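You operate a simulated robot arm through the tools that you are given. There is no shell and no other tool. Be economical: measure what you need, move in short steps, check, and stop when the job is done.

You are at the controls of a simulated robot arm. One attempt, no reset.

JOB
Close the two ink tins and stand the PAID and SENT stamps in the letter tray. Set down upright: paid stamp, sent stamp.

The check looks at the end state, three seconds after you hand in, the way a careful person would. Anything else that was tipped, shoved, dropped, spilled or broken makes it a failure.

ROBOT AND FRAMES
A 7-joint arm with a two-finger parallel gripper, fixed in place. Base frame: the origin is at the foot of the arm, x ahead of it, y to its left, z up; the work surface is at about z = 76. Lengths are in cm, angles in rad, forces in N, time in s.
With the tool pointing down near the work surface it reaches from about 30 to 70 cm from the base axis. Its first joint turns from -1.152 to 1.152 rad. Payload 1.57 kg.
Tool frame: the origin (TCP) lies between the finger pads and is the grasp point; the fingertips stand 3 cm ahead of it; z points along the fingers, y is the line along which they close. The gripper opens to 11 cm. The fingers are 2.4 cm wide and 1.2 cm thick; the gripper's body (4.8 by 11.2 cm) begins 7.8 cm behind the TCP.
Orientation is told as [roll, pitch, yaw] about the base's x, y, z axes, in that order, counted from this pose: with the fingers straight down and closing along the base's y, the tool's x points along the base's -x, its y along +y and its z along -z.

CONTROLS
- The arm moves only by the tool send_rows. Its argument "increments" is one flat list of numbers, 7 for each row, row after row: the shift along the tool's x, y, z in cm, then the turn, a rotation vector about the tool's x, y, z in rad, then the gripper command, from -1 (fully open) to 1 (shut), values between in proportion. In form: [dx, dy, dz, rx, ry, rz, fingers, dx, dy, dz, rx, ry, rz, fingers, ...]. A call has 1 to 8 rows; each row shifts and turns the commanded pose from where the row before left it, along the tool's axes as they then stand. A row lasts 0.2 s, in which the tool goes at most 5 cm and 0.15 rad; a call with a longer step from one row to the next is refused whole, and so is a gripper value outside its range. Where a pose cannot be reached the arm comes as near as it can. A force on the tool above 40 N (or 10 N above the force at the start of the call, whichever is more), or a blocked arm, ends the call early, and 0.2 s more pass. The fingers move at their own pace (about 10.8 cm/s each) and stop on an object; they squeeze with about 28 N. The grip force told is the motor's: it shows also when the fingers shut on nothing. Time passes only in rows, and 0.2 s behind the last, so rows that do not move let the fingers close. It gives the time, the measured TCP pose, the force on the tool (base axes), the opening and the grip force at its end, in the units of the frame above (readings bear some noise), with the torque about the TCP (base axes, N m) and any sound that the robot's microphone picked up, and new pictures: "views" is both (left out), scene, wrist or none.
- Cameras (640 x 400 px; columns grow to the right, rows downward): "scene" is fixed at [13.81, -39.51, 140.28]; the picture's right is [0.85, -0.52, 0.00], its down [-0.34, -0.55, -0.76] and it looks along [0.40, 0.65, -0.65] (base axes); focal length 359 px, centre (320, 200). "wrist" rides on the gripper at [7, 1.6, -14.1] in the tool frame; the picture's right is [-0.23, 0.97, 0.00], its down [-0.86, -0.20, -0.48] and it looks along [-0.47, -0.11, 0.88] (tool axes); focal length 222 px, centre (320, 200). There is no depth. A picture from a camera that has moved, and an enlarged one, comes with that camera's place and axes in the base frame and with its lens. The place of the scene camera against the robot may be out by one fixed shift of up to 2.5 cm in any direction.
- enlarge(camera, box): a new picture of the part [left, top, right, bottom] of that camera's present view, enlarged. No time passes.
- sign_off(): hands the job in; it is judged then, once.

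Go step by step. Nothing tells you positions but the pictures and the camera data: compare them with the known pose of the tool, close in by small moves and look again before you grip or let go. The budget is 120 turns and 200 pictures, counting those below and the enlarged ones. Unless the task says otherwise, let go and move clear before handing in, and close with one line.

The tools are called after "Request:" by a JSON object that holds its "fn" and its "kwargs". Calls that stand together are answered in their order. send_rows: Moves the arm, as the interface text tells. Its arguments: {"type":"object","properties":{"increments":{"type":"array","items":{"type":"number"}},"views":{"type":"string","enum":["both","scene","wrist","none"]}},"required":["increments"]} The other tools are called the same way: enlarge (camera, box) takes an enlarged picture of a part of a camera's view; sign_off () hands the job in.

At the start:

```text
t: 0.0
ee_pos: [47.12, 0.53, 99.91]
tool_rot: [0.0, 0.0, 0.001]
ft_force: [0.1, -0.5, 0.2]
ft_torque: [0.0, -0.02, 0.0]
grip_width: 10.99
finger_force: 0.0
```

scene: 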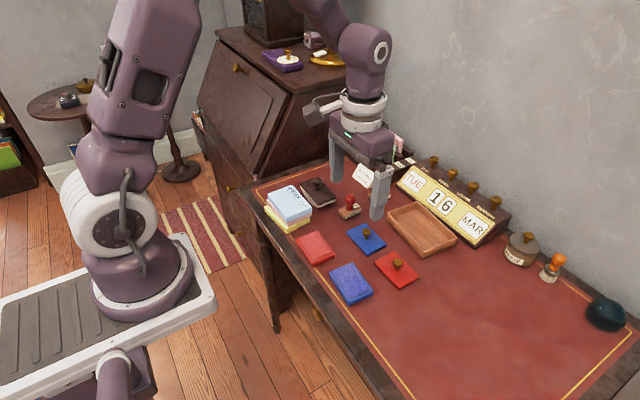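
wrist: 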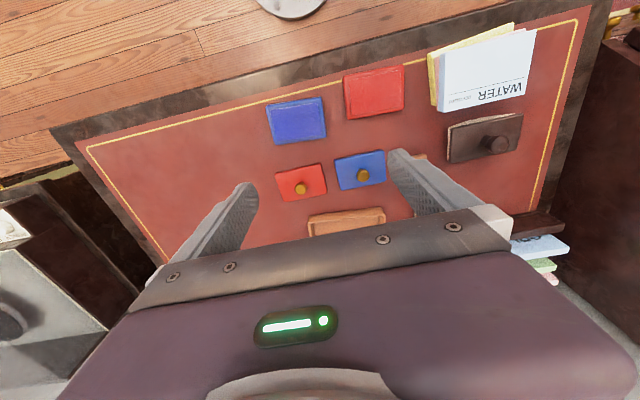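

I see a desk with two ink tins (red and blue) and lids with knobs, a tray, and stamps. I'll enlarge to identify the pieces.

Request:
{"fn": "enlarge", "kwargs": {"camera": "scene", "box": [240, 150, 440, 310]}}

Request:
{"fn": "enlarge", "kwargs": {"camera": "scene", "box": [380, 140, 640, 340]}}

Request:
{"fn": "enlarge", "kwargs": {"camera": "wrist", "box": [240, 20, 560, 240]}}

```text
2.50 times, centred on (340, 230) of scene
camera zoom: at [13.81, -39.51, 140.28], right [0.85, -0.52, 0.0], down [-0.34, -0.55, -0.76], along [0.4, 0.65, -0.65], focal length 897 px, centre (270, 125)
```

zoom: 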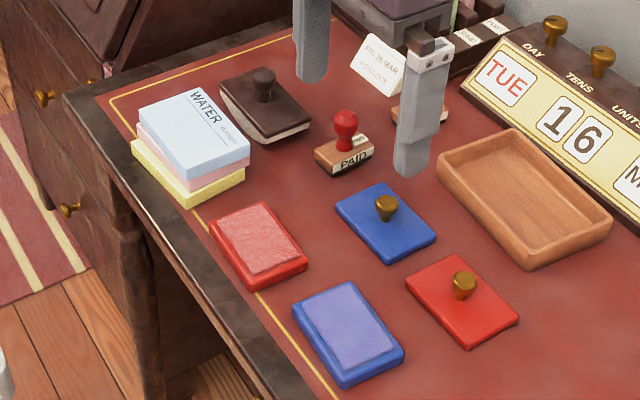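

```text
2.00 times, centred on (510, 240) of scene
camera zoom: at [13.81, -39.51, 140.28], right [0.85, -0.52, 0.0], down [-0.34, -0.55, -0.76], along [0.4, 0.65, -0.65], focal length 718 px, centre (-60, 120)
```

zoom: 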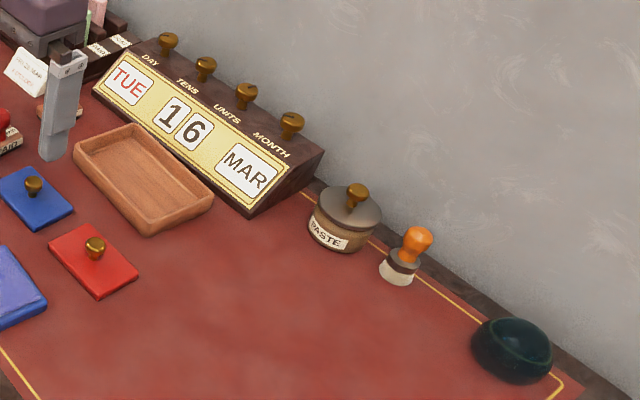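

```text
1.82 times, centred on (400, 130) of wrist
camera zoom: at [40.31, 2.16, 113.96], right [0.23, 0.97, 0.0], down [0.86, -0.2, 0.48], along [0.47, -0.11, -0.88], focal length 404 px, centre (174, 327)
```

zoom: 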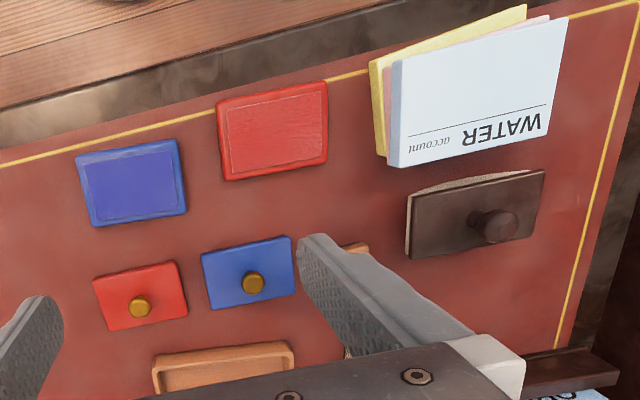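

I see the open red and blue tins, their loose lids, the PAID stamp, and something hidden behind the finger. I'll move the arm back and up to see.

Request:
{"fn": "send_rows", "kwargs": {"increments": [3, 0, -3, 0, 0, 0, -1, 3, 0, -3, 0, 0, 0, -1, 3, 0, -3, 0, 0, 0, -1, 3, 0, -2, 0, 0, 0, -1, 0, 0, 0, 0, 0, 0, -1]}}

```text
t: 1.2
ee_pos: [35.31, 0.5, 111.14]
tool_rot: [-0.001, -0.001, 0.0]
ft_force: [-0.3, -0.3, -0.3]
ft_torque: [0.01, 0.02, 0.01]
grip_width: 10.99
finger_force: 0.1
camera wrist: at [28.38, 2.21, 125.11], right [0.23, 0.97, 0.0], down [0.86, -0.2, 0.48], along [0.47, -0.11, -0.88], focal length 222 px, centre (320, 200)
```

scene: 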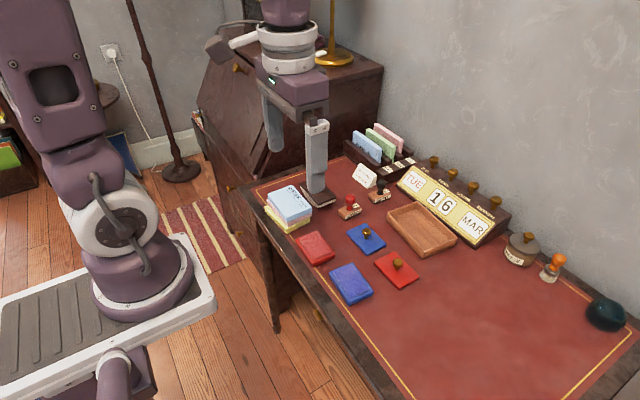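
wrist: 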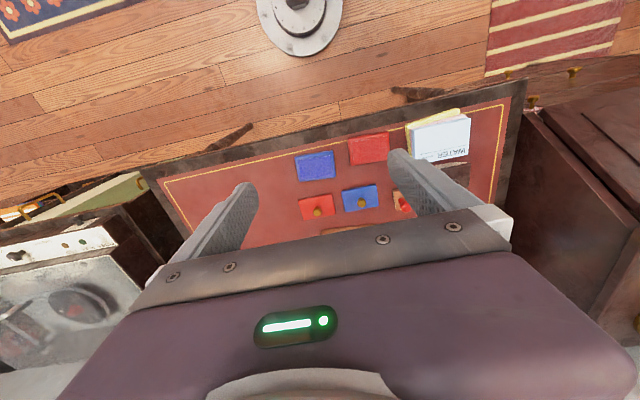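

Request:
{"fn": "enlarge", "kwargs": {"camera": "scene", "box": [320, 130, 480, 230]}}

Request:
{"fn": "enlarge", "kwargs": {"camera": "scene", "box": [280, 210, 440, 310]}}

```text
4.00 times, centred on (400, 180) of scene
camera zoom: at [13.81, -39.51, 140.28], right [0.85, -0.52, 0.0], down [-0.34, -0.55, -0.76], along [0.4, 0.65, -0.65], focal length 1436 px, centre (0, 280)
```

zoom: 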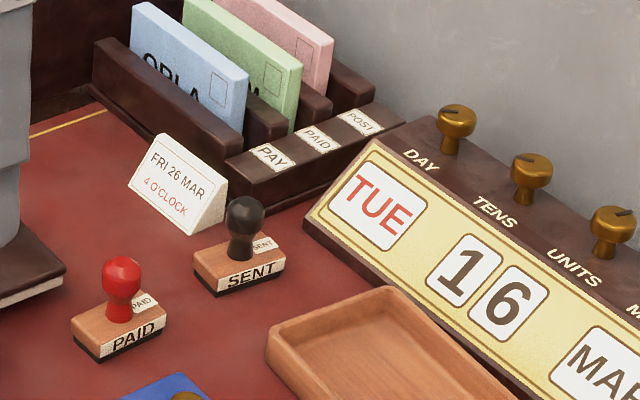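

```text
4.00 times, centred on (360, 260) of scene
camera zoom: at [13.81, -39.51, 140.28], right [0.85, -0.52, 0.0], down [-0.34, -0.55, -0.76], along [0.4, 0.65, -0.65], focal length 1436 px, centre (160, -40)
```

zoom: 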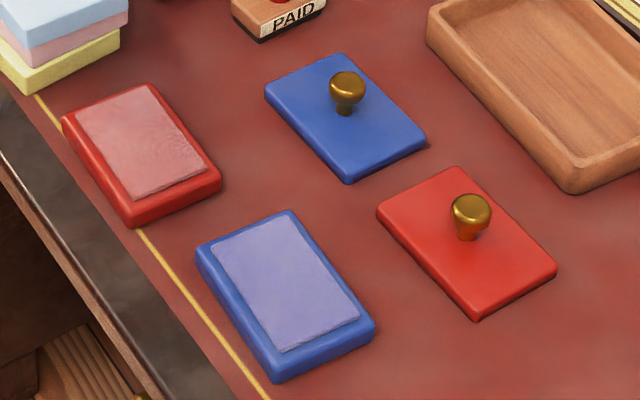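

The PAID and SENT stamps stand near the letter rack, and the empty wooden tray lies in front of the calendar. By the wrist camera I put the blue tin at about (45,-2.7), the red tin at (43.8,9.5), the blue knob at (56.3,6.1) and the red knob at (56.3,-5). I'll move over the blue lid.

Request:
{"fn": "send_rows", "kwargs": {"increments": [-3, 0.8, 3, 0, 0, 0, -1, -3, 0.8, 3, 0, 0, 0, -1, -3, 0.8, 3, 0, 0, 0, -1, -3, 0.8, 3, 0, 0, 0, -1, -3, 0.8, 3, 0, 0, 0, -1, -3, 0.8, 3, 0, 0, 0, -1, -3, 0.8, 3, 0, 0, 0, -1, 0, 0, 0, 0, 0, 0, -1]}}

```text
t: 3.0
ee_pos: [56.46, 6.16, 89.67]
tool_rot: [0.0, 0.0, 0.0]
ft_force: [-0.5, 0.2, 0.6]
ft_torque: [0.03, -0.02, -0.03]
grip_width: 10.99
finger_force: 0.1
camera wrist: at [49.51, 7.85, 103.78], right [0.23, 0.97, 0.0], down [0.86, -0.2, 0.48], along [0.47, -0.11, -0.88], focal length 222 px, centre (320, 200)
```

scene: 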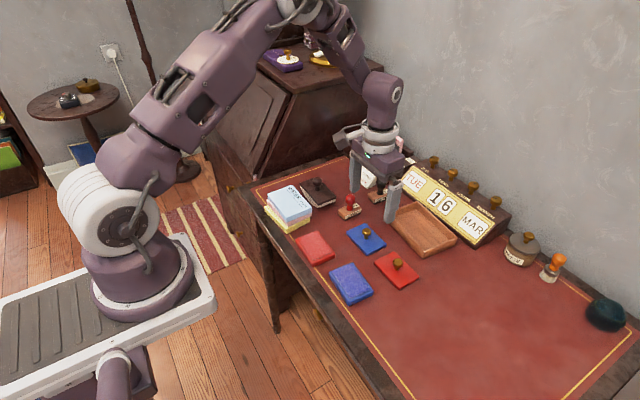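
wrist: 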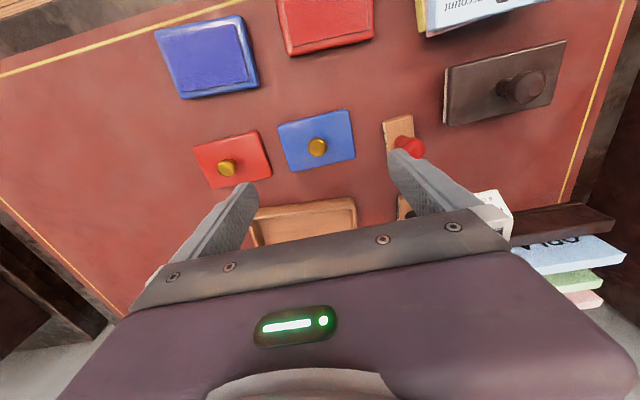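

The estimates hold: the blue knob is at about (56.2,5.9). I'll enlarge to measure the lid and tin orientations.

Request:
{"fn": "enlarge", "kwargs": {"camera": "wrist", "box": [150, 10, 390, 200]}}

Request:
{"fn": "enlarge", "kwargs": {"camera": "wrist", "box": [260, 90, 380, 190]}}

```text
2.11 times, centred on (270, 105) of wrist
camera zoom: at [49.51, 7.85, 103.78], right [0.23, 0.97, 0.0], down [0.86, -0.2, 0.48], along [0.47, -0.11, -0.88], focal length 468 px, centre (425, 400)
```

zoom: 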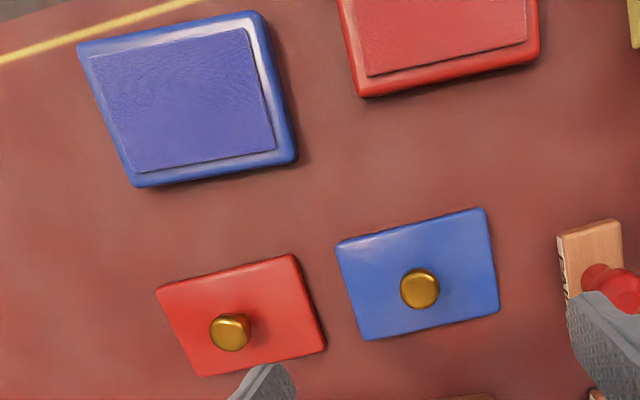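

```text
4.00 times, centred on (320, 140) of wrist
camera zoom: at [49.51, 7.85, 103.78], right [0.23, 0.97, 0.0], down [0.86, -0.2, 0.48], along [0.47, -0.11, -0.88], focal length 888 px, centre (320, 440)
```

zoom: 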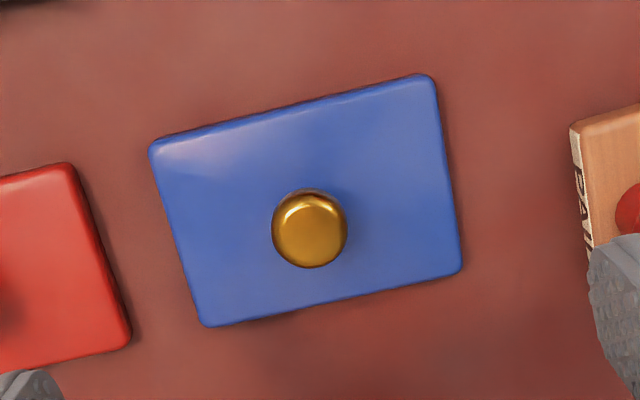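

The blue lid is square to the base (yaw about 0, centre about (56.1,6.0)). The blue tin's yaw is about -0.095 rad, centre (45.4,-2.6). I'll part-close the fingers and descend over the blue knob.

Request:
{"fn": "send_rows", "kwargs": {"increments": [0.34, -0.14, 0, 0, 0, 0, 0.2, 0, 0, 2.5, 0, 0, 0, 0.2, 0, 0, 2.5, 0, 0, 0, 0.2, 0, 0, 2.5, 0, 0, 0, 0.2, 0, 0, 0.7, 0, 0, 0, 0.2, 0, 0, 0, 0, 0, 0, 0.2]}}

```text
t: 4.4
ee_pos: [55.87, 5.89, 81.69]
tool_rot: [0.001, -0.001, -0.002]
ft_force: [-0.4, -0.7, 0.1]
ft_torque: [0.0, 0.01, -0.04]
grip_width: 4.41
finger_force: 0.1
camera wrist: at [48.92, 7.57, 95.75], right [0.23, 0.97, 0.0], down [0.85, -0.2, 0.48], along [0.47, -0.11, -0.88], focal length 222 px, centre (320, 200)
```

scene: 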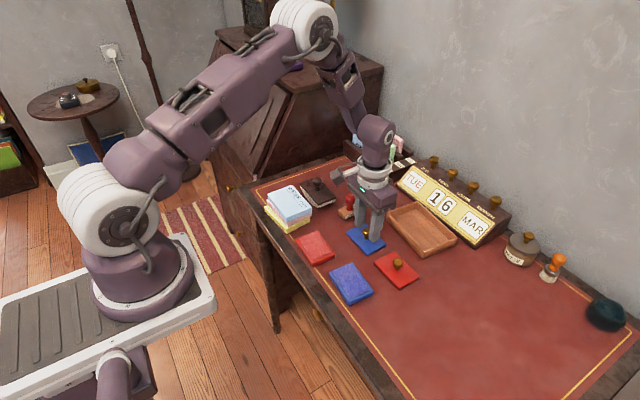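
wrist: 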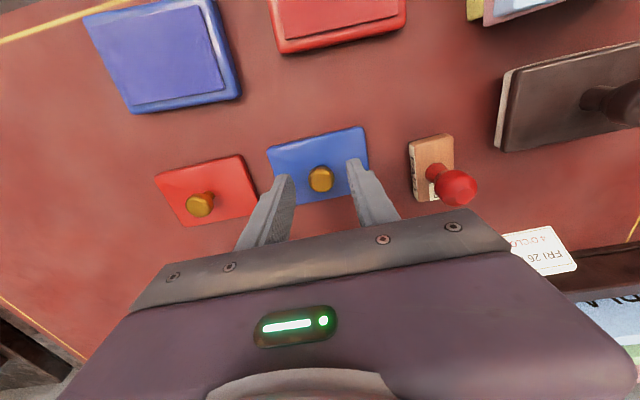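

The knob sits between the fingers at (56.2,5.95). I'll lower a little more and close.

Request:
{"fn": "send_rows", "kwargs": {"increments": [-0.25, 0, 0.6, 0, 0, 0, 0.2, 0, 0, 0.6, 0, 0, 0, 0.2, 0, 0, 0, 0, 0, 0, 0.2, 0, 0, 0, 0, 0, 0, 1, 0, 0, 0, 0, 0, 0, 1, 0, 0, 0, 0, 0, 0, 1]}}

Request:
{"fn": "enlarge", "kwargs": {"camera": "wrist", "box": [240, 100, 400, 220]}}

Request:
{"fn": "enlarge", "kwargs": {"camera": "scene", "box": [320, 190, 420, 260]}}

```text
t: 5.8
ee_pos: [56.06, 5.94, 80.52]
tool_rot: [-0.002, 0.001, -0.001]
ft_force: [-0.2, 0.7, 0.5]
ft_torque: [-0.01, -0.01, 0.0]
grip_width: 2.01
finger_force: 28.0
camera wrist: at [49.21, 7.59, 94.59], right [0.23, 0.97, 0.0], down [0.86, -0.2, 0.48], along [0.47, -0.11, -0.88], focal length 222 px, centre (320, 200)
```

scene: 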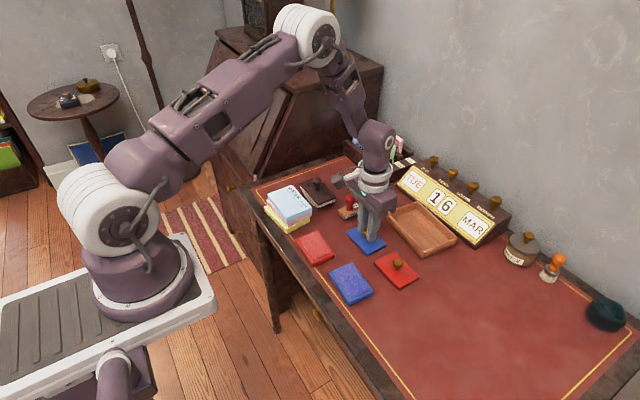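
wrist: 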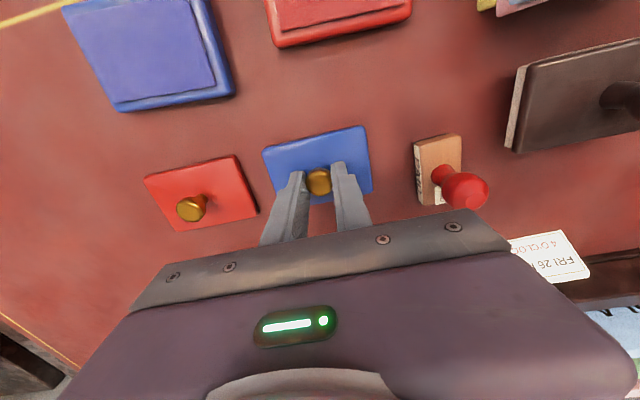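

```text
3.33 times, centred on (320, 160) of wrist
camera zoom: at [49.21, 7.59, 94.59], right [0.23, 0.97, 0.0], down [0.86, -0.2, 0.48], along [0.47, -0.11, -0.88], focal length 740 px, centre (320, 333)
```

zoom: 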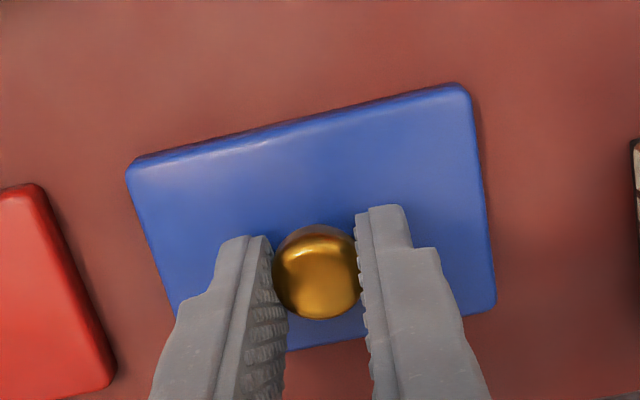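

```text
5.71 times, centred on (370, 225) of scene
camera zoom: at [13.81, -39.51, 140.28], right [0.85, -0.52, 0.0], down [-0.34, -0.55, -0.76], along [0.4, 0.65, -0.65], focal length 2051 px, centre (34, 57)
```

zoom: 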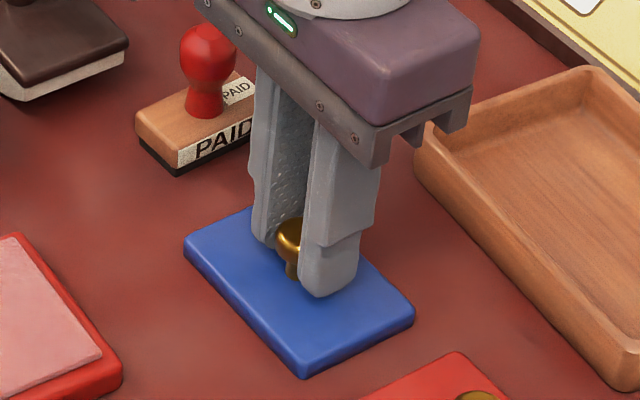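

Gripped at 2.0 cm. I'll lift straight up.

Request:
{"fn": "send_rows", "kwargs": {"increments": [0, 0, -1, 0, 0, 0, 1, 0, 0, -1.5, 0, 0, 0, 1, 0, 0, -2, 0, 0, 0, 1, 0, 0, -2, 0, 0, 0, 1, 0, 0, 0, 0, 0, 0, 1]}}

Request:
{"fn": "enlarge", "kwargs": {"camera": "wrist", "box": [160, 20, 400, 210]}}

```text
t: 7.0
ee_pos: [56.18, 5.99, 86.89]
tool_rot: [0.0, 0.0, 0.001]
ft_force: [-0.3, 0.1, -0.7]
ft_torque: [0.01, -0.02, 0.0]
grip_width: 2.03
finger_force: 27.9
camera wrist: at [49.29, 7.57, 101.0], right [0.23, 0.97, 0.0], down [0.86, -0.2, 0.48], along [0.47, -0.11, -0.88], focal length 222 px, centre (320, 200)
```

scene: 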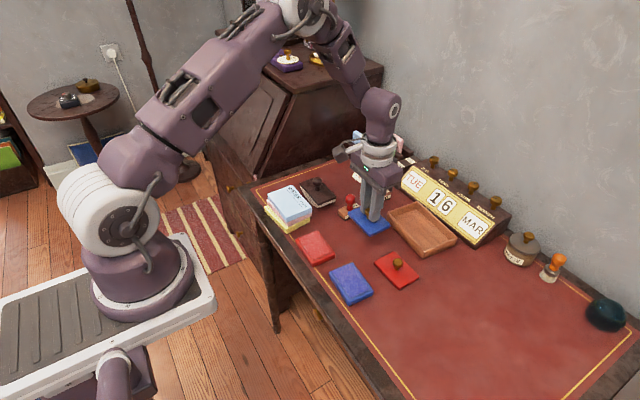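
wrist: 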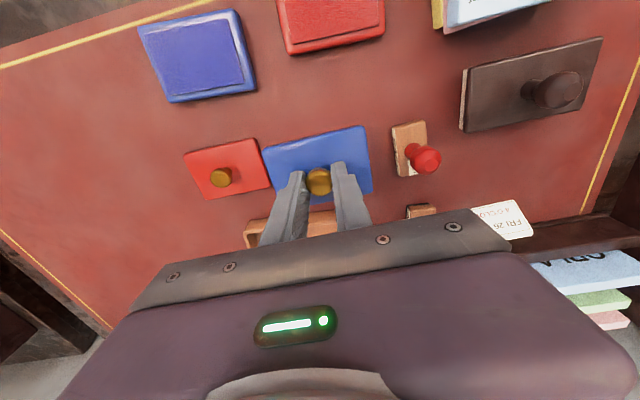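

```text
2.11 times, centred on (280, 115) of wrist
camera zoom: at [49.29, 7.57, 101.0], right [0.23, 0.97, 0.0], down [0.86, -0.2, 0.48], along [0.47, -0.11, -0.88], focal length 468 px, centre (404, 379)
```

zoom: 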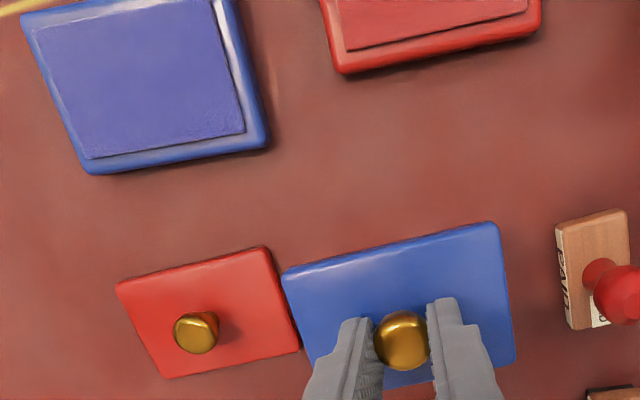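

The lid is held level. I'll carry it toward the blue tin, stopping beside it to measure.

Request:
{"fn": "send_rows", "kwargs": {"increments": [1.55, -2.15, 0, 0, 0, 0, 1, 1.55, -2.15, 0, 0, 0, 0, 1, 1.55, -2.15, 0, 0, 0, 0, 1, 1.55, -2.15, 0, 0, 0, 0, 1, 0, 0, 0, 0, 0, 0.095, 1, 0, 0, 0, 0, 0, 0, 1]}}

Request:
{"fn": "enlarge", "kwargs": {"camera": "wrist", "box": [240, 60, 400, 200]}}

```text
t: 8.4
ee_pos: [49.9, -2.55, 87.08]
tool_rot: [0.001, 0.0, -0.096]
ft_force: [0.0, -0.4, -0.3]
ft_torque: [0.01, -0.02, -0.01]
grip_width: 2.0
finger_force: 28.6
camera wrist: at [43.21, -0.28, 101.13], right [0.32, 0.95, 0.0], down [0.83, -0.28, 0.48], along [0.45, -0.15, -0.88], focal length 222 px, centre (320, 200)
```

scene: 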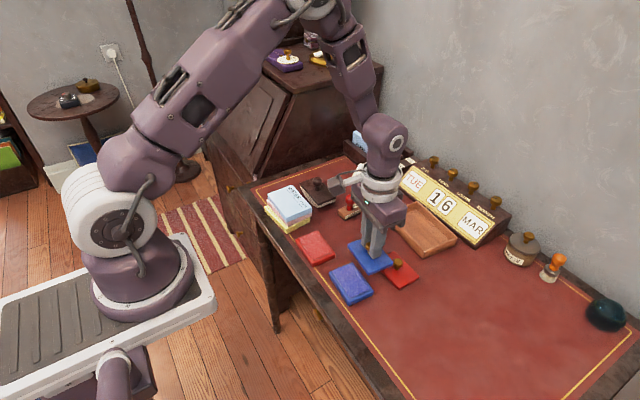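
wrist: 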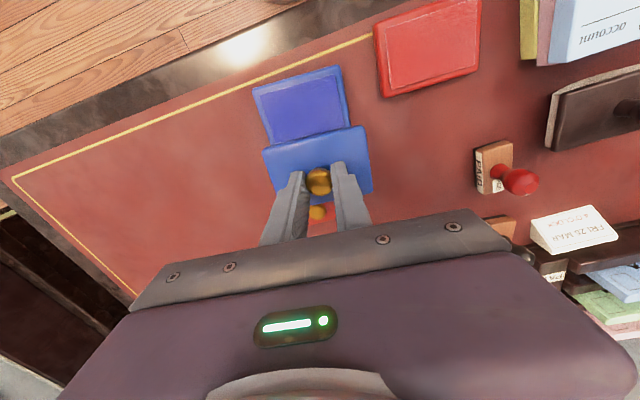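

```text
2.86 times, centred on (320, 130) of wrist
camera zoom: at [43.21, -0.28, 101.13], right [0.32, 0.95, 0.0], down [0.83, -0.28, 0.48], along [0.45, -0.15, -0.88], focal length 635 px, centre (320, 400)
```

zoom: 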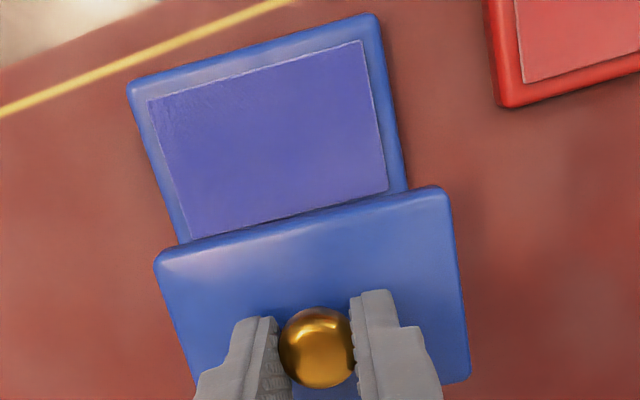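

Matching corners, the tin centre is at (45.37,-2.65) with yaw about -0.09, and the held lid's centre at (49.8,-2.45). I'll shift by (-4.4,-0.2), then lower a bit and look.

Request:
{"fn": "send_rows", "kwargs": {"increments": [2.18, -0.31, 0, 0, 0, 0, 1, 2.18, -0.31, 0, 0, 0, -0.006, 1, 0, 0, 1.5, 0, 0, 0, 1, 0, 0, 1.5, 0, 0, 0, 1, 0, 0, 0, 0, 0, 0, 1]}}

Request:
{"fn": "enlarge", "kwargs": {"camera": "wrist", "box": [240, 90, 400, 210]}}

Request:
{"fn": "enlarge", "kwargs": {"camera": "scene", "box": [300, 230, 400, 310]}}

```text
t: 9.6
ee_pos: [45.52, -2.8, 83.94]
tool_rot: [0.0, 0.001, -0.088]
ft_force: [-0.6, -1.1, -0.1]
ft_torque: [-0.02, 0.01, -0.02]
grip_width: 2.02
finger_force: 28.2
camera wrist: at [38.82, -0.51, 98.1], right [0.31, 0.95, 0.0], down [0.83, -0.28, 0.48], along [0.45, -0.15, -0.88], focal length 222 px, centre (320, 200)
```

scene: 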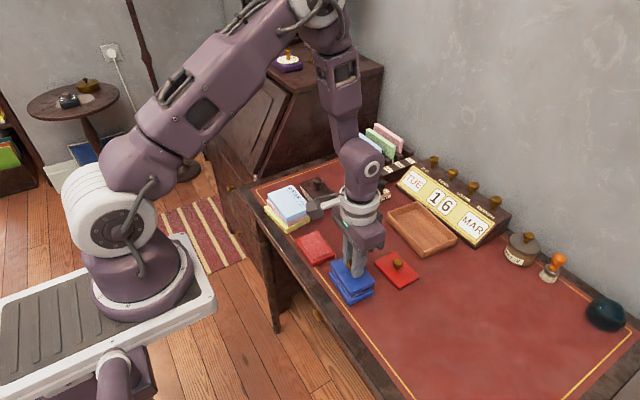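
wrist: 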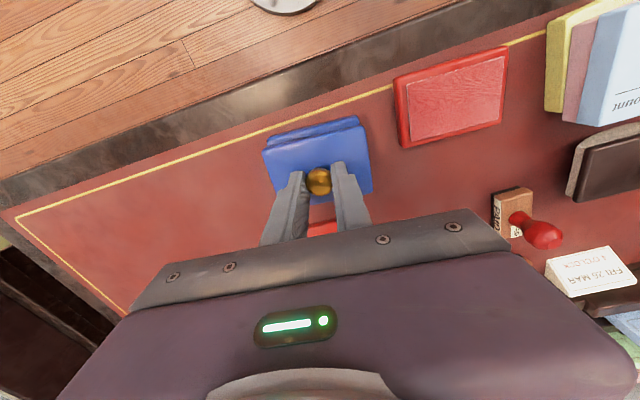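

```text
3.33 times, centred on (320, 150) of wrist
camera zoom: at [38.82, -0.51, 98.1], right [0.31, 0.95, 0.0], down [0.83, -0.28, 0.48], along [0.45, -0.15, -0.88], focal length 740 px, centre (320, 367)
```

zoom: 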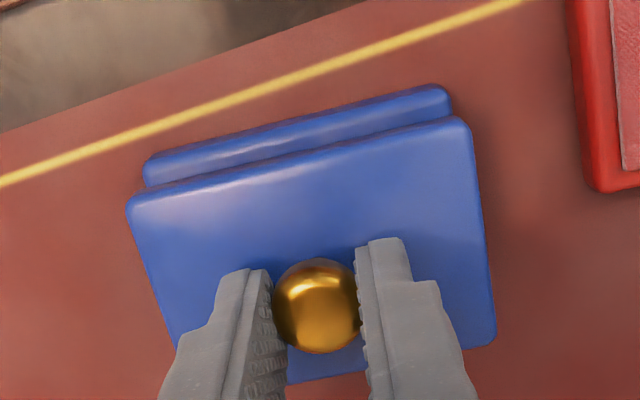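

```text
5.00 times, centred on (350, 270) of scene
camera zoom: at [13.81, -39.51, 140.28], right [0.85, -0.52, 0.0], down [-0.34, -0.55, -0.76], along [0.4, 0.65, -0.65], focal length 1795 px, centre (170, -150)
```

zoom: 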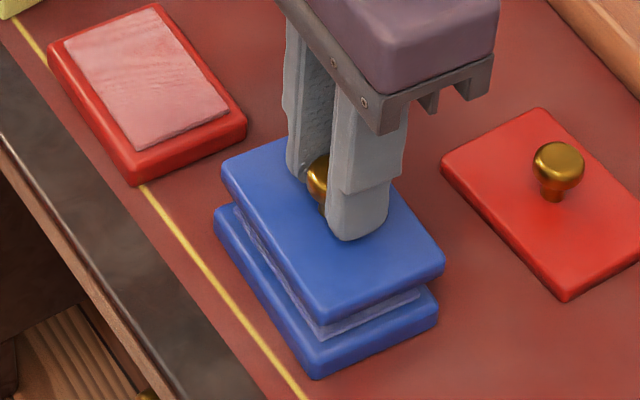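

The lid hovers above the tin, aligned within about 1 mm. I'll nudge it and lower slowly.

Request:
{"fn": "send_rows", "kwargs": {"increments": [0.05, -0.1, 0.4, 0, 0, 0, 1, 0, 0, 0.4, 0, 0, 0, 1, 0, 0, 0.4, 0, 0, 0, 1, 0, 0, 0.2, 0, 0, 0, 1, 0, 0, 0, 0, 0, 0, 1], "views": "none"}}

Request:
{"fn": "enlarge", "kwargs": {"camera": "scene", "box": [310, 240, 390, 310]}}

```text
t: 10.8
ee_pos: [45.51, -2.78, 82.61]
tool_rot: [0.0, 0.001, -0.088]
ft_force: [-1.2, 0.2, 0.2]
ft_torque: [0.01, -0.03, 0.01]
grip_width: 2.03
finger_force: 27.5
```

```text
5.71 times, centred on (350, 275) of scene
camera zoom: at [13.81, -39.51, 140.28], right [0.85, -0.52, 0.0], down [-0.34, -0.55, -0.76], along [0.4, 0.65, -0.65], focal length 2051 px, centre (149, -229)
```

zoom: 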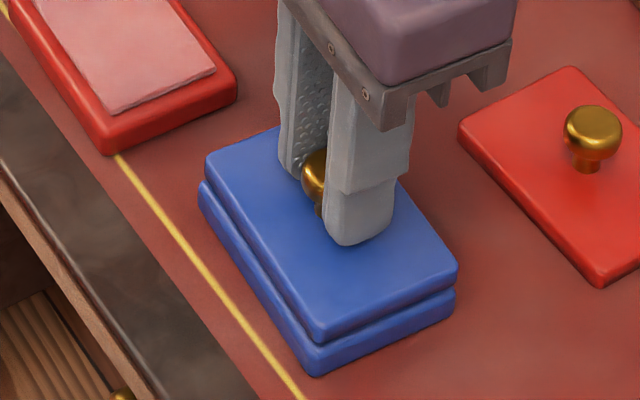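

The lid seems about 1 mm too far in +x. I'll nudge it and continue down.

Request:
{"fn": "send_rows", "kwargs": {"increments": [0.13, 0, 0, 0, 0, 0, 1, 0, 0, 0.25, 0, 0, 0, 1, 0, 0, 0.2, 0, 0, 0, 1, 0, 0, 0, 0, 0, 0, 1], "views": "wrist"}}

Request:
{"fn": "enlarge", "kwargs": {"camera": "scene", "box": [310, 240, 390, 310]}}

Request:
{"fn": "enlarge", "kwargs": {"camera": "wrist", "box": [250, 100, 390, 210]}}

```text
t: 11.8
ee_pos: [45.39, -2.86, 82.19]
tool_rot: [0.0, -0.001, -0.09]
ft_force: [-0.6, 0.1, -1.1]
ft_torque: [-0.03, 0.01, -0.02]
grip_width: 2.03
finger_force: 28.1
camera wrist: at [38.59, -0.65, 96.23], right [0.31, 0.95, 0.0], down [0.83, -0.27, 0.48], along [0.45, -0.15, -0.88], focal length 222 px, centre (320, 200)
```

wrist: 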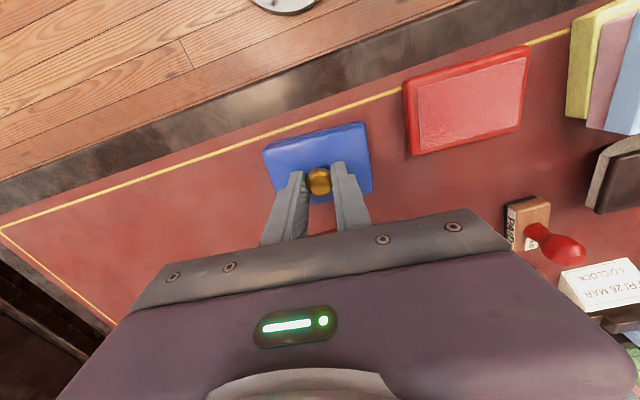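

```text
5.71 times, centred on (350, 275) of scene
camera zoom: at [13.81, -39.51, 140.28], right [0.85, -0.52, 0.0], down [-0.34, -0.55, -0.76], along [0.4, 0.65, -0.65], focal length 2051 px, centre (149, -229)
```

zoom: 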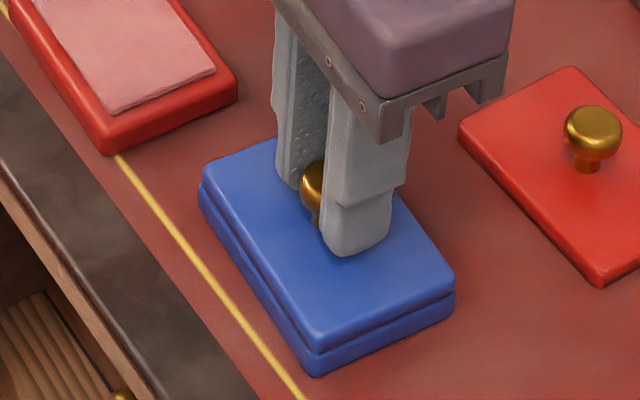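

```text
3.64 times, centred on (320, 155) of wrist
camera zoom: at [38.59, -0.65, 96.23], right [0.31, 0.95, 0.0], down [0.83, -0.27, 0.48], along [0.45, -0.15, -0.88], focal length 808 px, centre (320, 364)
```

zoom: 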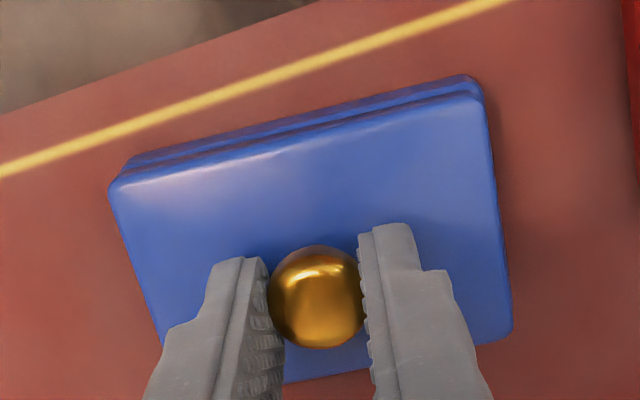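

The alignment looks good and there is no contact yet, so I'll continue down in small steps.

Request:
{"fn": "send_rows", "kwargs": {"increments": [0, 0, 0.12, 0, 0, 0, 1, 0, 0, 0.12, 0, 0, 0, 1, 0, 0, 0.12, 0, 0, 0, 1, 0, 0, 0, 0, 0, 0, 1], "views": "none"}}

Request:
{"fn": "enlarge", "kwargs": {"camera": "scene", "box": [310, 240, 390, 310]}}

```text
t: 12.8
ee_pos: [45.48, -2.75, 81.79]
tool_rot: [0.001, -0.001, -0.088]
ft_force: [-1.5, 8.8, 38.4]
ft_torque: [0.24, 0.03, -0.02]
grip_width: 2.03
finger_force: 27.9
heard: snap
```

```text
5.71 times, centred on (350, 275) of scene
camera zoom: at [13.76, -39.49, 140.3], right [0.85, -0.52, 0.0], down [-0.34, -0.55, -0.76], along [0.4, 0.65, -0.65], focal length 2051 px, centre (149, -229)
```

zoom: 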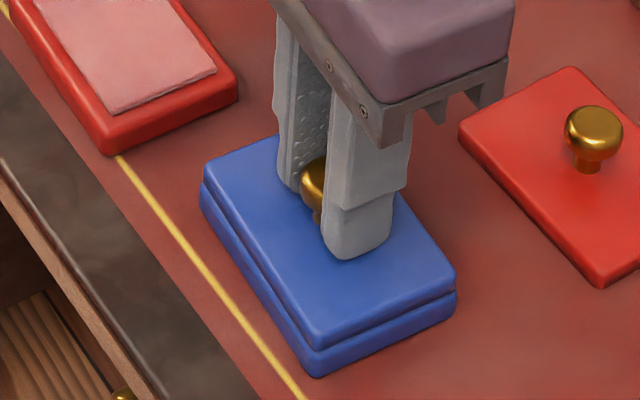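

A snap was heard and the lid is seated. I'll relieve the force, open, and rise.

Request:
{"fn": "send_rows", "kwargs": {"increments": [0, 0, -0.12, 0, 0, 0, 1, 0, 0, 0, 0, 0, 0, 0.2, 0, 0, 0, 0, 0, 0, 0.2, 0, 0, -1, 0, 0, 0, 0.2, 0, 0, -3, 0, 0, 0, 0.2, 0, 0, -3, 0, 0, 0, 0.2, 0, 0, 0, 0, 0, 0, 0.2]}}

Request:
{"fn": "enlarge", "kwargs": {"camera": "scene", "box": [310, 240, 390, 310]}}

Request:
{"fn": "enlarge", "kwargs": {"camera": "wrist", "box": [240, 50, 400, 200]}}

```text
t: 14.4
ee_pos: [45.23, -2.94, 89.02]
tool_rot: [-0.001, -0.001, -0.091]
ft_force: [0.2, 0.9, 0.0]
ft_torque: [-0.02, 0.0, 0.02]
grip_width: 4.4
finger_force: 0.0
camera wrist: at [38.53, -0.61, 103.09], right [0.31, 0.95, 0.0], down [0.83, -0.28, 0.48], along [0.45, -0.15, -0.88], focal length 222 px, centre (320, 200)
```

scene: 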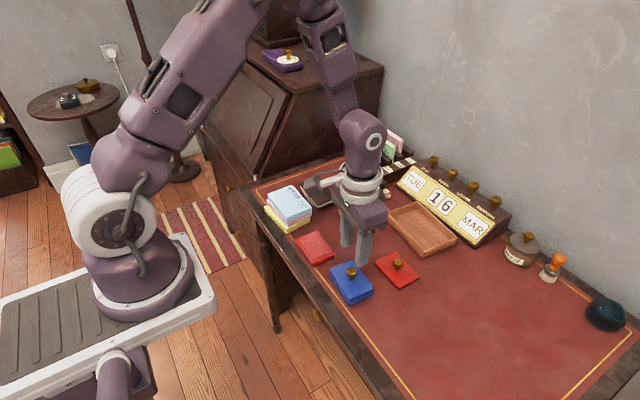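
wrist: 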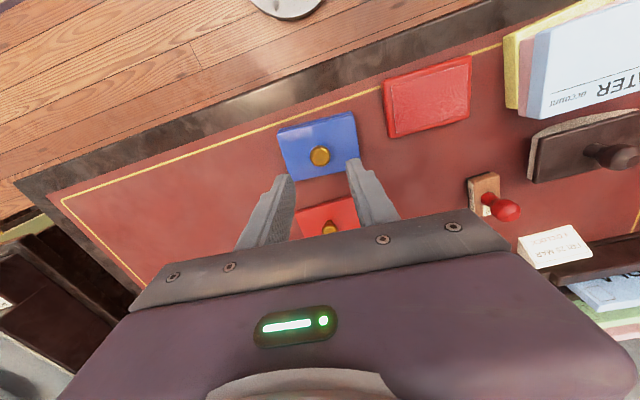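

```text
5.71 times, centred on (350, 275) of scene
camera zoom: at [13.81, -39.51, 140.28], right [0.85, -0.52, 0.0], down [-0.34, -0.55, -0.76], along [0.4, 0.65, -0.65], focal length 2051 px, centre (149, -229)
```

zoom: 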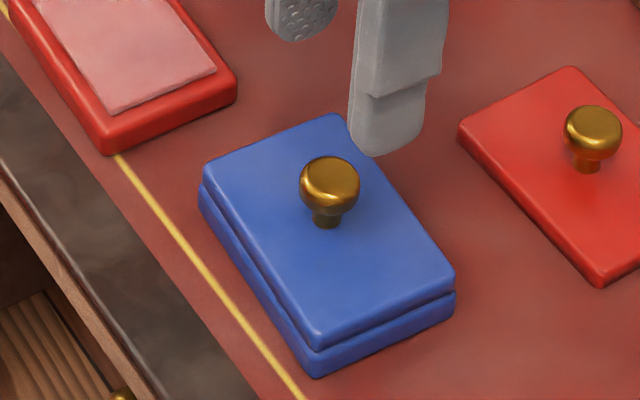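

```text
2.67 times, centred on (320, 125) of wrist
camera zoom: at [38.53, -0.61, 103.09], right [0.31, 0.95, 0.0], down [0.83, -0.28, 0.48], along [0.45, -0.15, -0.88], focal length 592 px, centre (320, 400)
```

zoom: 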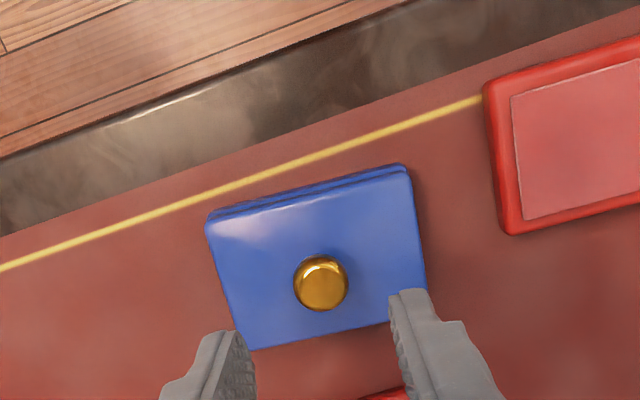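

The blue tin is closed. Next is the red lid with its knob near (56.1,-4.9), so I'll rotate back to yaw 0 and move over it.

Request:
{"fn": "send_rows", "kwargs": {"increments": [0, 0, 0, 0, 0, -0.09, 0.2, -3.62, -0.65, 0, 0, 0, 0, 0.2, -3.62, -0.65, 0, 0, 0, 0, 0.2, -3.62, -0.65, 0, 0, 0, 0, 0.2, 0, 0, 2, 0, 0, 0, 0.2, 0, 0, 2, 0, 0, 0, 0.2, 0, 0, 0, 0, 0, 0, 0.2]}}

Request:
{"fn": "enlarge", "kwargs": {"camera": "wrist", "box": [240, 90, 400, 220]}}

```text
t: 16.0
ee_pos: [56.18, -4.81, 84.94]
tool_rot: [0.001, 0.001, 0.002]
ft_force: [-0.5, 0.0, 0.7]
ft_torque: [0.02, -0.04, -0.01]
grip_width: 4.4
finger_force: 0.1
camera wrist: at [49.27, -3.24, 99.09], right [0.23, 0.97, 0.0], down [0.86, -0.2, 0.48], along [0.47, -0.11, -0.88], focal length 222 px, centre (320, 200)
```

scene: 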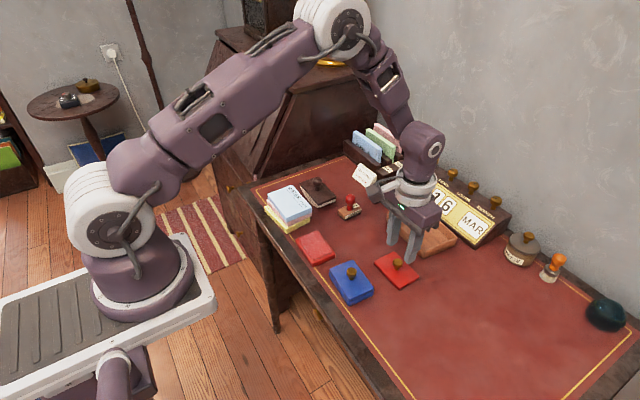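
wrist: 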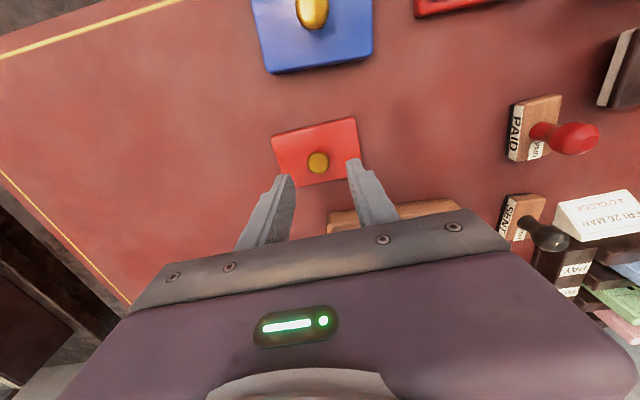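

```text
3.08 times, centred on (320, 155) of wrist
camera zoom: at [49.27, -3.24, 99.09], right [0.23, 0.97, 0.0], down [0.86, -0.2, 0.48], along [0.47, -0.11, -0.88], focal length 684 px, centre (320, 338)
```

zoom: 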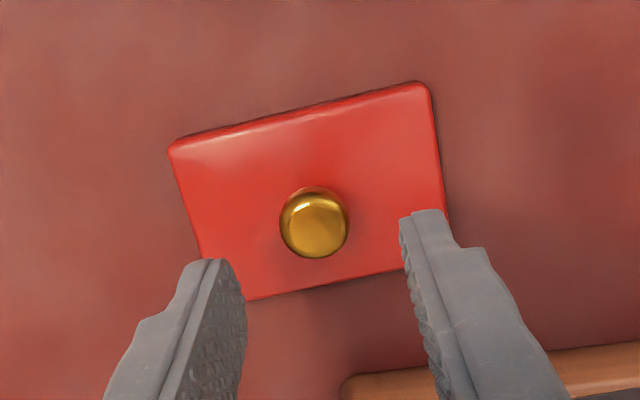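

The red knob is at about (56.1,-5.0), lid yaw 0. I'll descend and grip.

Request:
{"fn": "send_rows", "kwargs": {"increments": [0, -0.12, 1.5, 0, 0, 0, 0.2, 0, 0, 1.5, 0, 0, 0, 0.2, 0, 0, 1, 0, 0, 0, 0.2, 0, 0, 0.4, 0, 0, 0, 0.2, 0, 0, 0, 0, 0, 0, 0.2, 0, 0, 0, 0, 0, 0, 1, 0, 0, 0, 0, 0, 0, 1, 0, 0, 0, 0, 0, 0, 1]}}

Request:
{"fn": "enlarge", "kwargs": {"camera": "wrist", "box": [240, 100, 400, 220]}}

```text
t: 17.8
ee_pos: [56.23, -4.89, 80.44]
tool_rot: [0.001, 0.001, 0.002]
ft_force: [0.6, 0.4, -0.3]
ft_torque: [0.0, -0.02, -0.03]
grip_width: 2.04
finger_force: 27.8
camera wrist: at [49.25, -3.29, 94.55], right [0.23, 0.97, 0.0], down [0.86, -0.2, 0.48], along [0.47, -0.11, -0.88], focal length 222 px, centre (320, 200)
```

scene: 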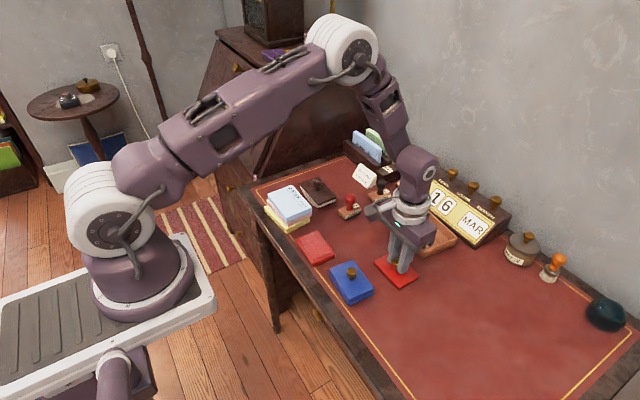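
wrist: 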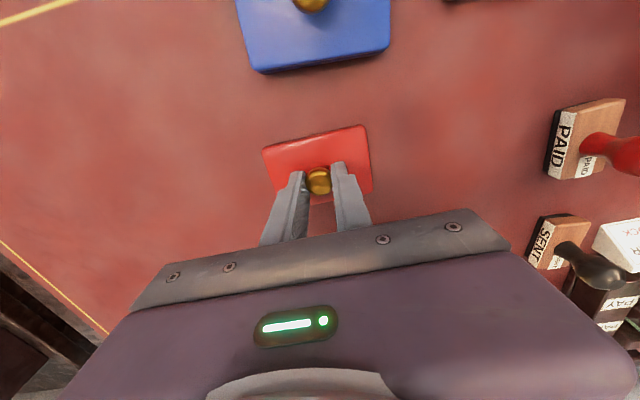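

```text
3.33 times, centred on (320, 160) of wrist
camera zoom: at [49.25, -3.29, 94.55], right [0.23, 0.97, 0.0], down [0.86, -0.2, 0.48], along [0.47, -0.11, -0.88], focal length 740 px, centre (320, 333)
```

zoom: 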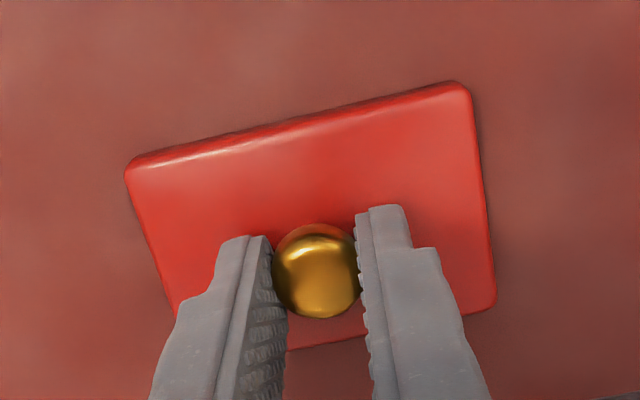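

Gripped. I'll lift, then carry it toward the red tin via x first, then y.

Request:
{"fn": "send_rows", "kwargs": {"increments": [0, 0, -1.5, 0, 0, 0, 1, 0, 0, -3, 0, 0, 0, 1, 0, 0, -3.5, 0, 0, 0, 1, 3.5, 0.5, 0, 0, 0, 0, 1, 3.5, 3.4, 0, 0, 0, 0, 1, 0, 4.5, 0, 0, 0, 0, 1, 0, 4.5, 0, 0, 0, 0, 1, 0, 1.3, 0, 0, 0, 0, 1]}}

Request:
{"fn": "enlarge", "kwargs": {"camera": "wrist", "box": [240, 60, 400, 200]}}

```text
t: 19.6
ee_pos: [49.06, 9.22, 88.34]
tool_rot: [-0.001, 0.001, 0.0]
ft_force: [0.3, 0.3, 0.2]
ft_torque: [0.04, 0.02, 0.01]
grip_width: 2.03
finger_force: 27.9
camera wrist: at [42.15, 10.86, 102.45], right [0.23, 0.97, 0.0], down [0.86, -0.2, 0.48], along [0.47, -0.11, -0.88], focal length 222 px, centre (320, 200)
```

scene: 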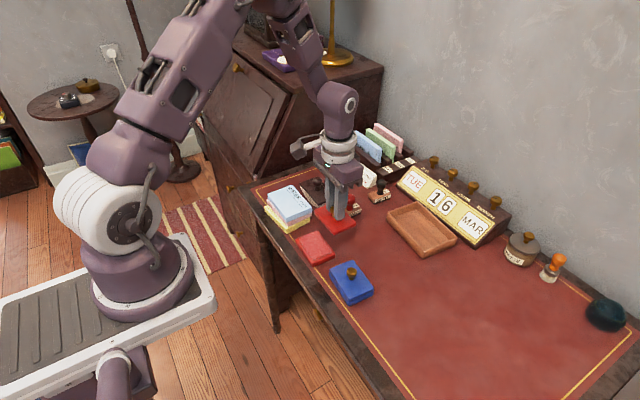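
wrist: 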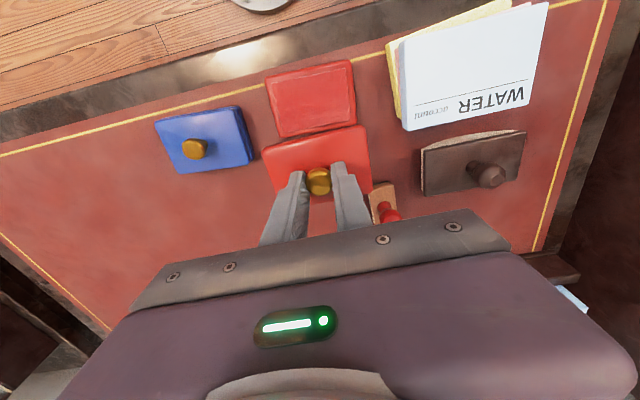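

```text
2.86 times, centred on (320, 130) of wrist
camera zoom: at [42.15, 10.86, 102.45], right [0.23, 0.97, 0.0], down [0.86, -0.2, 0.48], along [0.47, -0.11, -0.88], focal length 635 px, centre (320, 400)
```

zoom: 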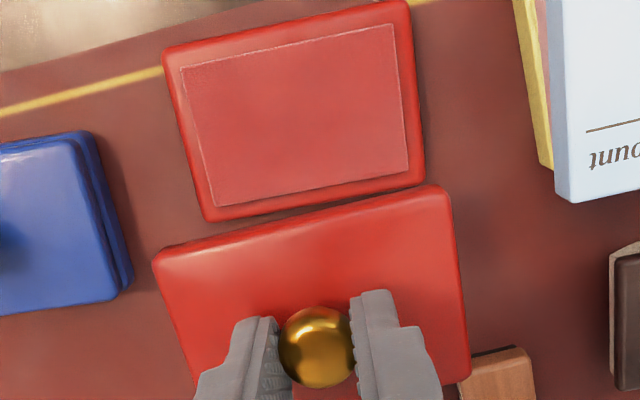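

The red tin centre is at (44.1,9.64) with yaw -0.056, and the held lid's centre at (49.0,9.2). I'll shift by (-4.98,+0.4), rotate and lower to hover.

Request:
{"fn": "send_rows", "kwargs": {"increments": [2.49, 0.2, 0, 0, 0, 0, 1, 2.49, 0.2, 0, 0, 0, 0, 1, 0, 0, 0, 0, 0, 0.056, 1, 0, 0, 2.5, 0, 0, 0, 1, 0, 0, 2.5, 0, 0, 0, 1, 0, 0, 0.6, 0, 0, 0, 1, 0, 0, 0, 0, 0, 0, 1]}}

Request:
{"fn": "enlarge", "kwargs": {"camera": "wrist", "box": [250, 100, 390, 210]}}

Request:
{"fn": "enlarge", "kwargs": {"camera": "scene", "box": [275, 200, 355, 270]}}

```text
t: 21.2
ee_pos: [44.13, 9.73, 82.9]
tool_rot: [0.001, -0.001, -0.056]
ft_force: [-0.2, 0.2, -0.2]
ft_torque: [0.01, -0.01, -0.02]
grip_width: 2.03
finger_force: 28.3
camera wrist: at [37.39, 11.62, 96.89], right [0.28, 0.96, 0.0], down [0.84, -0.25, 0.48], along [0.46, -0.13, -0.88], focal length 222 px, centre (320, 200)
```

scene: 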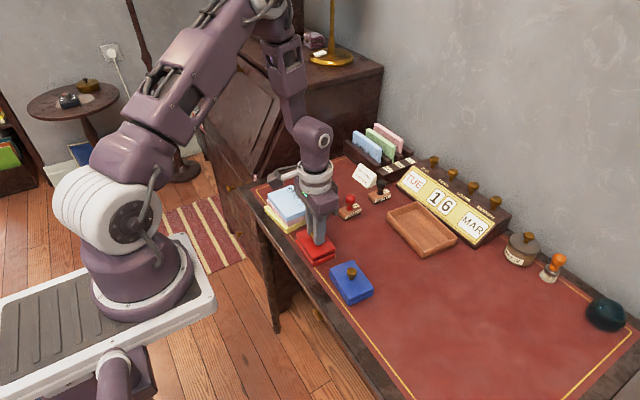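
wrist: 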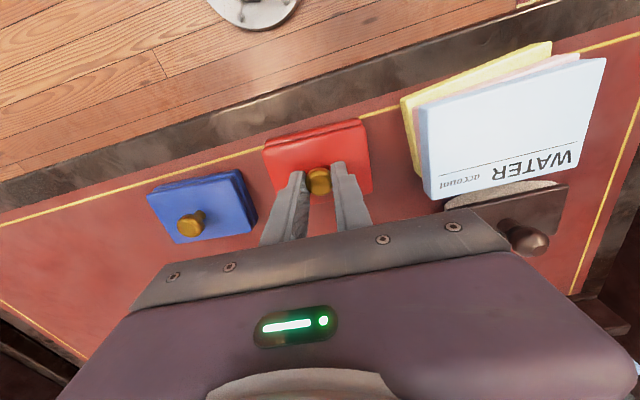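

```text
3.64 times, centred on (320, 155) of wrist
camera zoom: at [37.39, 11.62, 96.89], right [0.28, 0.96, 0.0], down [0.84, -0.25, 0.48], along [0.46, -0.13, -0.88], focal length 808 px, centre (320, 364)
```

zoom: 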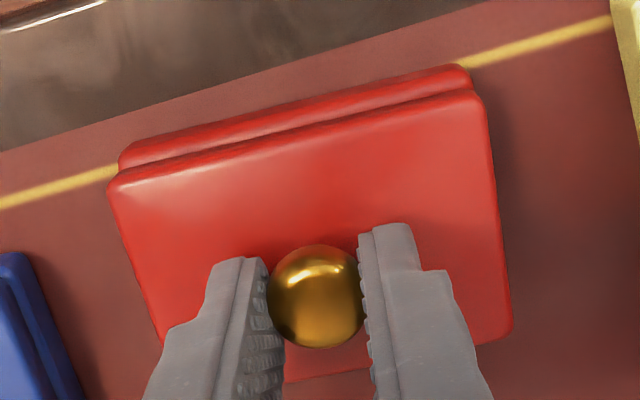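

```text
5.71 times, centred on (315, 235) of scene
camera zoom: at [13.81, -39.51, 140.28], right [0.85, -0.52, 0.0], down [-0.34, -0.55, -0.76], along [0.4, 0.65, -0.65], focal length 2051 px, centre (349, 0)
```

zoom: 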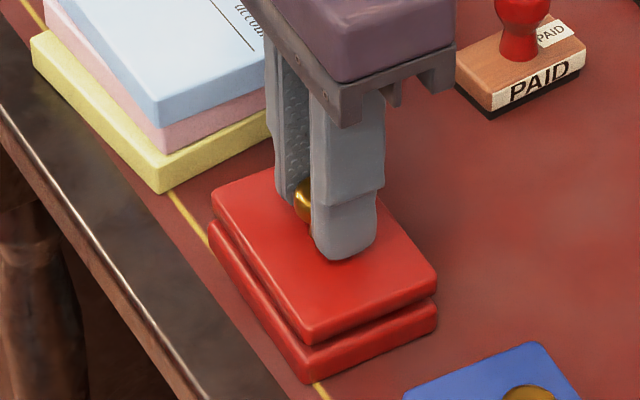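

Aligned to within a millimetre, matching the blue lid's view. I'll lower in small steps until the snap.

Request:
{"fn": "send_rows", "kwargs": {"increments": [0.03, 0, 0.35, 0, 0, 0, 1, 0, 0, 0.35, 0, 0, 0, 1, 0, 0, 0.15, 0, 0, 0, 1, 0, 0, 0.12, 0, 0, 0, 1, 0, 0, 0.12, 0, 0, 0, 1, 0, 0, 0, 0, 0, 0, 1], "views": "none"}}

Request:
{"fn": "enlarge", "kwargs": {"camera": "scene", "box": [275, 200, 355, 270]}}

```text
t: 22.6
ee_pos: [44.11, 9.64, 81.84]
tool_rot: [0.0, -0.001, -0.054]
ft_force: [-4.5, 0.3, 37.3]
ft_torque: [0.03, 0.17, -0.01]
grip_width: 2.0
finger_force: 28.0
heard: snap
```

```text
5.71 times, centred on (315, 235) of scene
camera zoom: at [13.75, -39.52, 140.29], right [0.85, -0.52, 0.0], down [-0.34, -0.55, -0.76], along [0.4, 0.65, -0.65], focal length 2051 px, centre (349, 0)
```

zoom: 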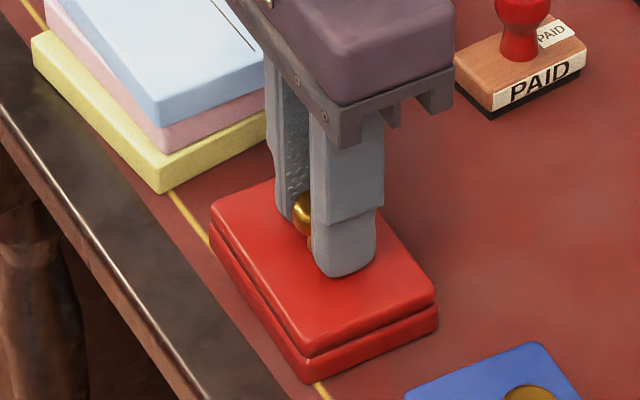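

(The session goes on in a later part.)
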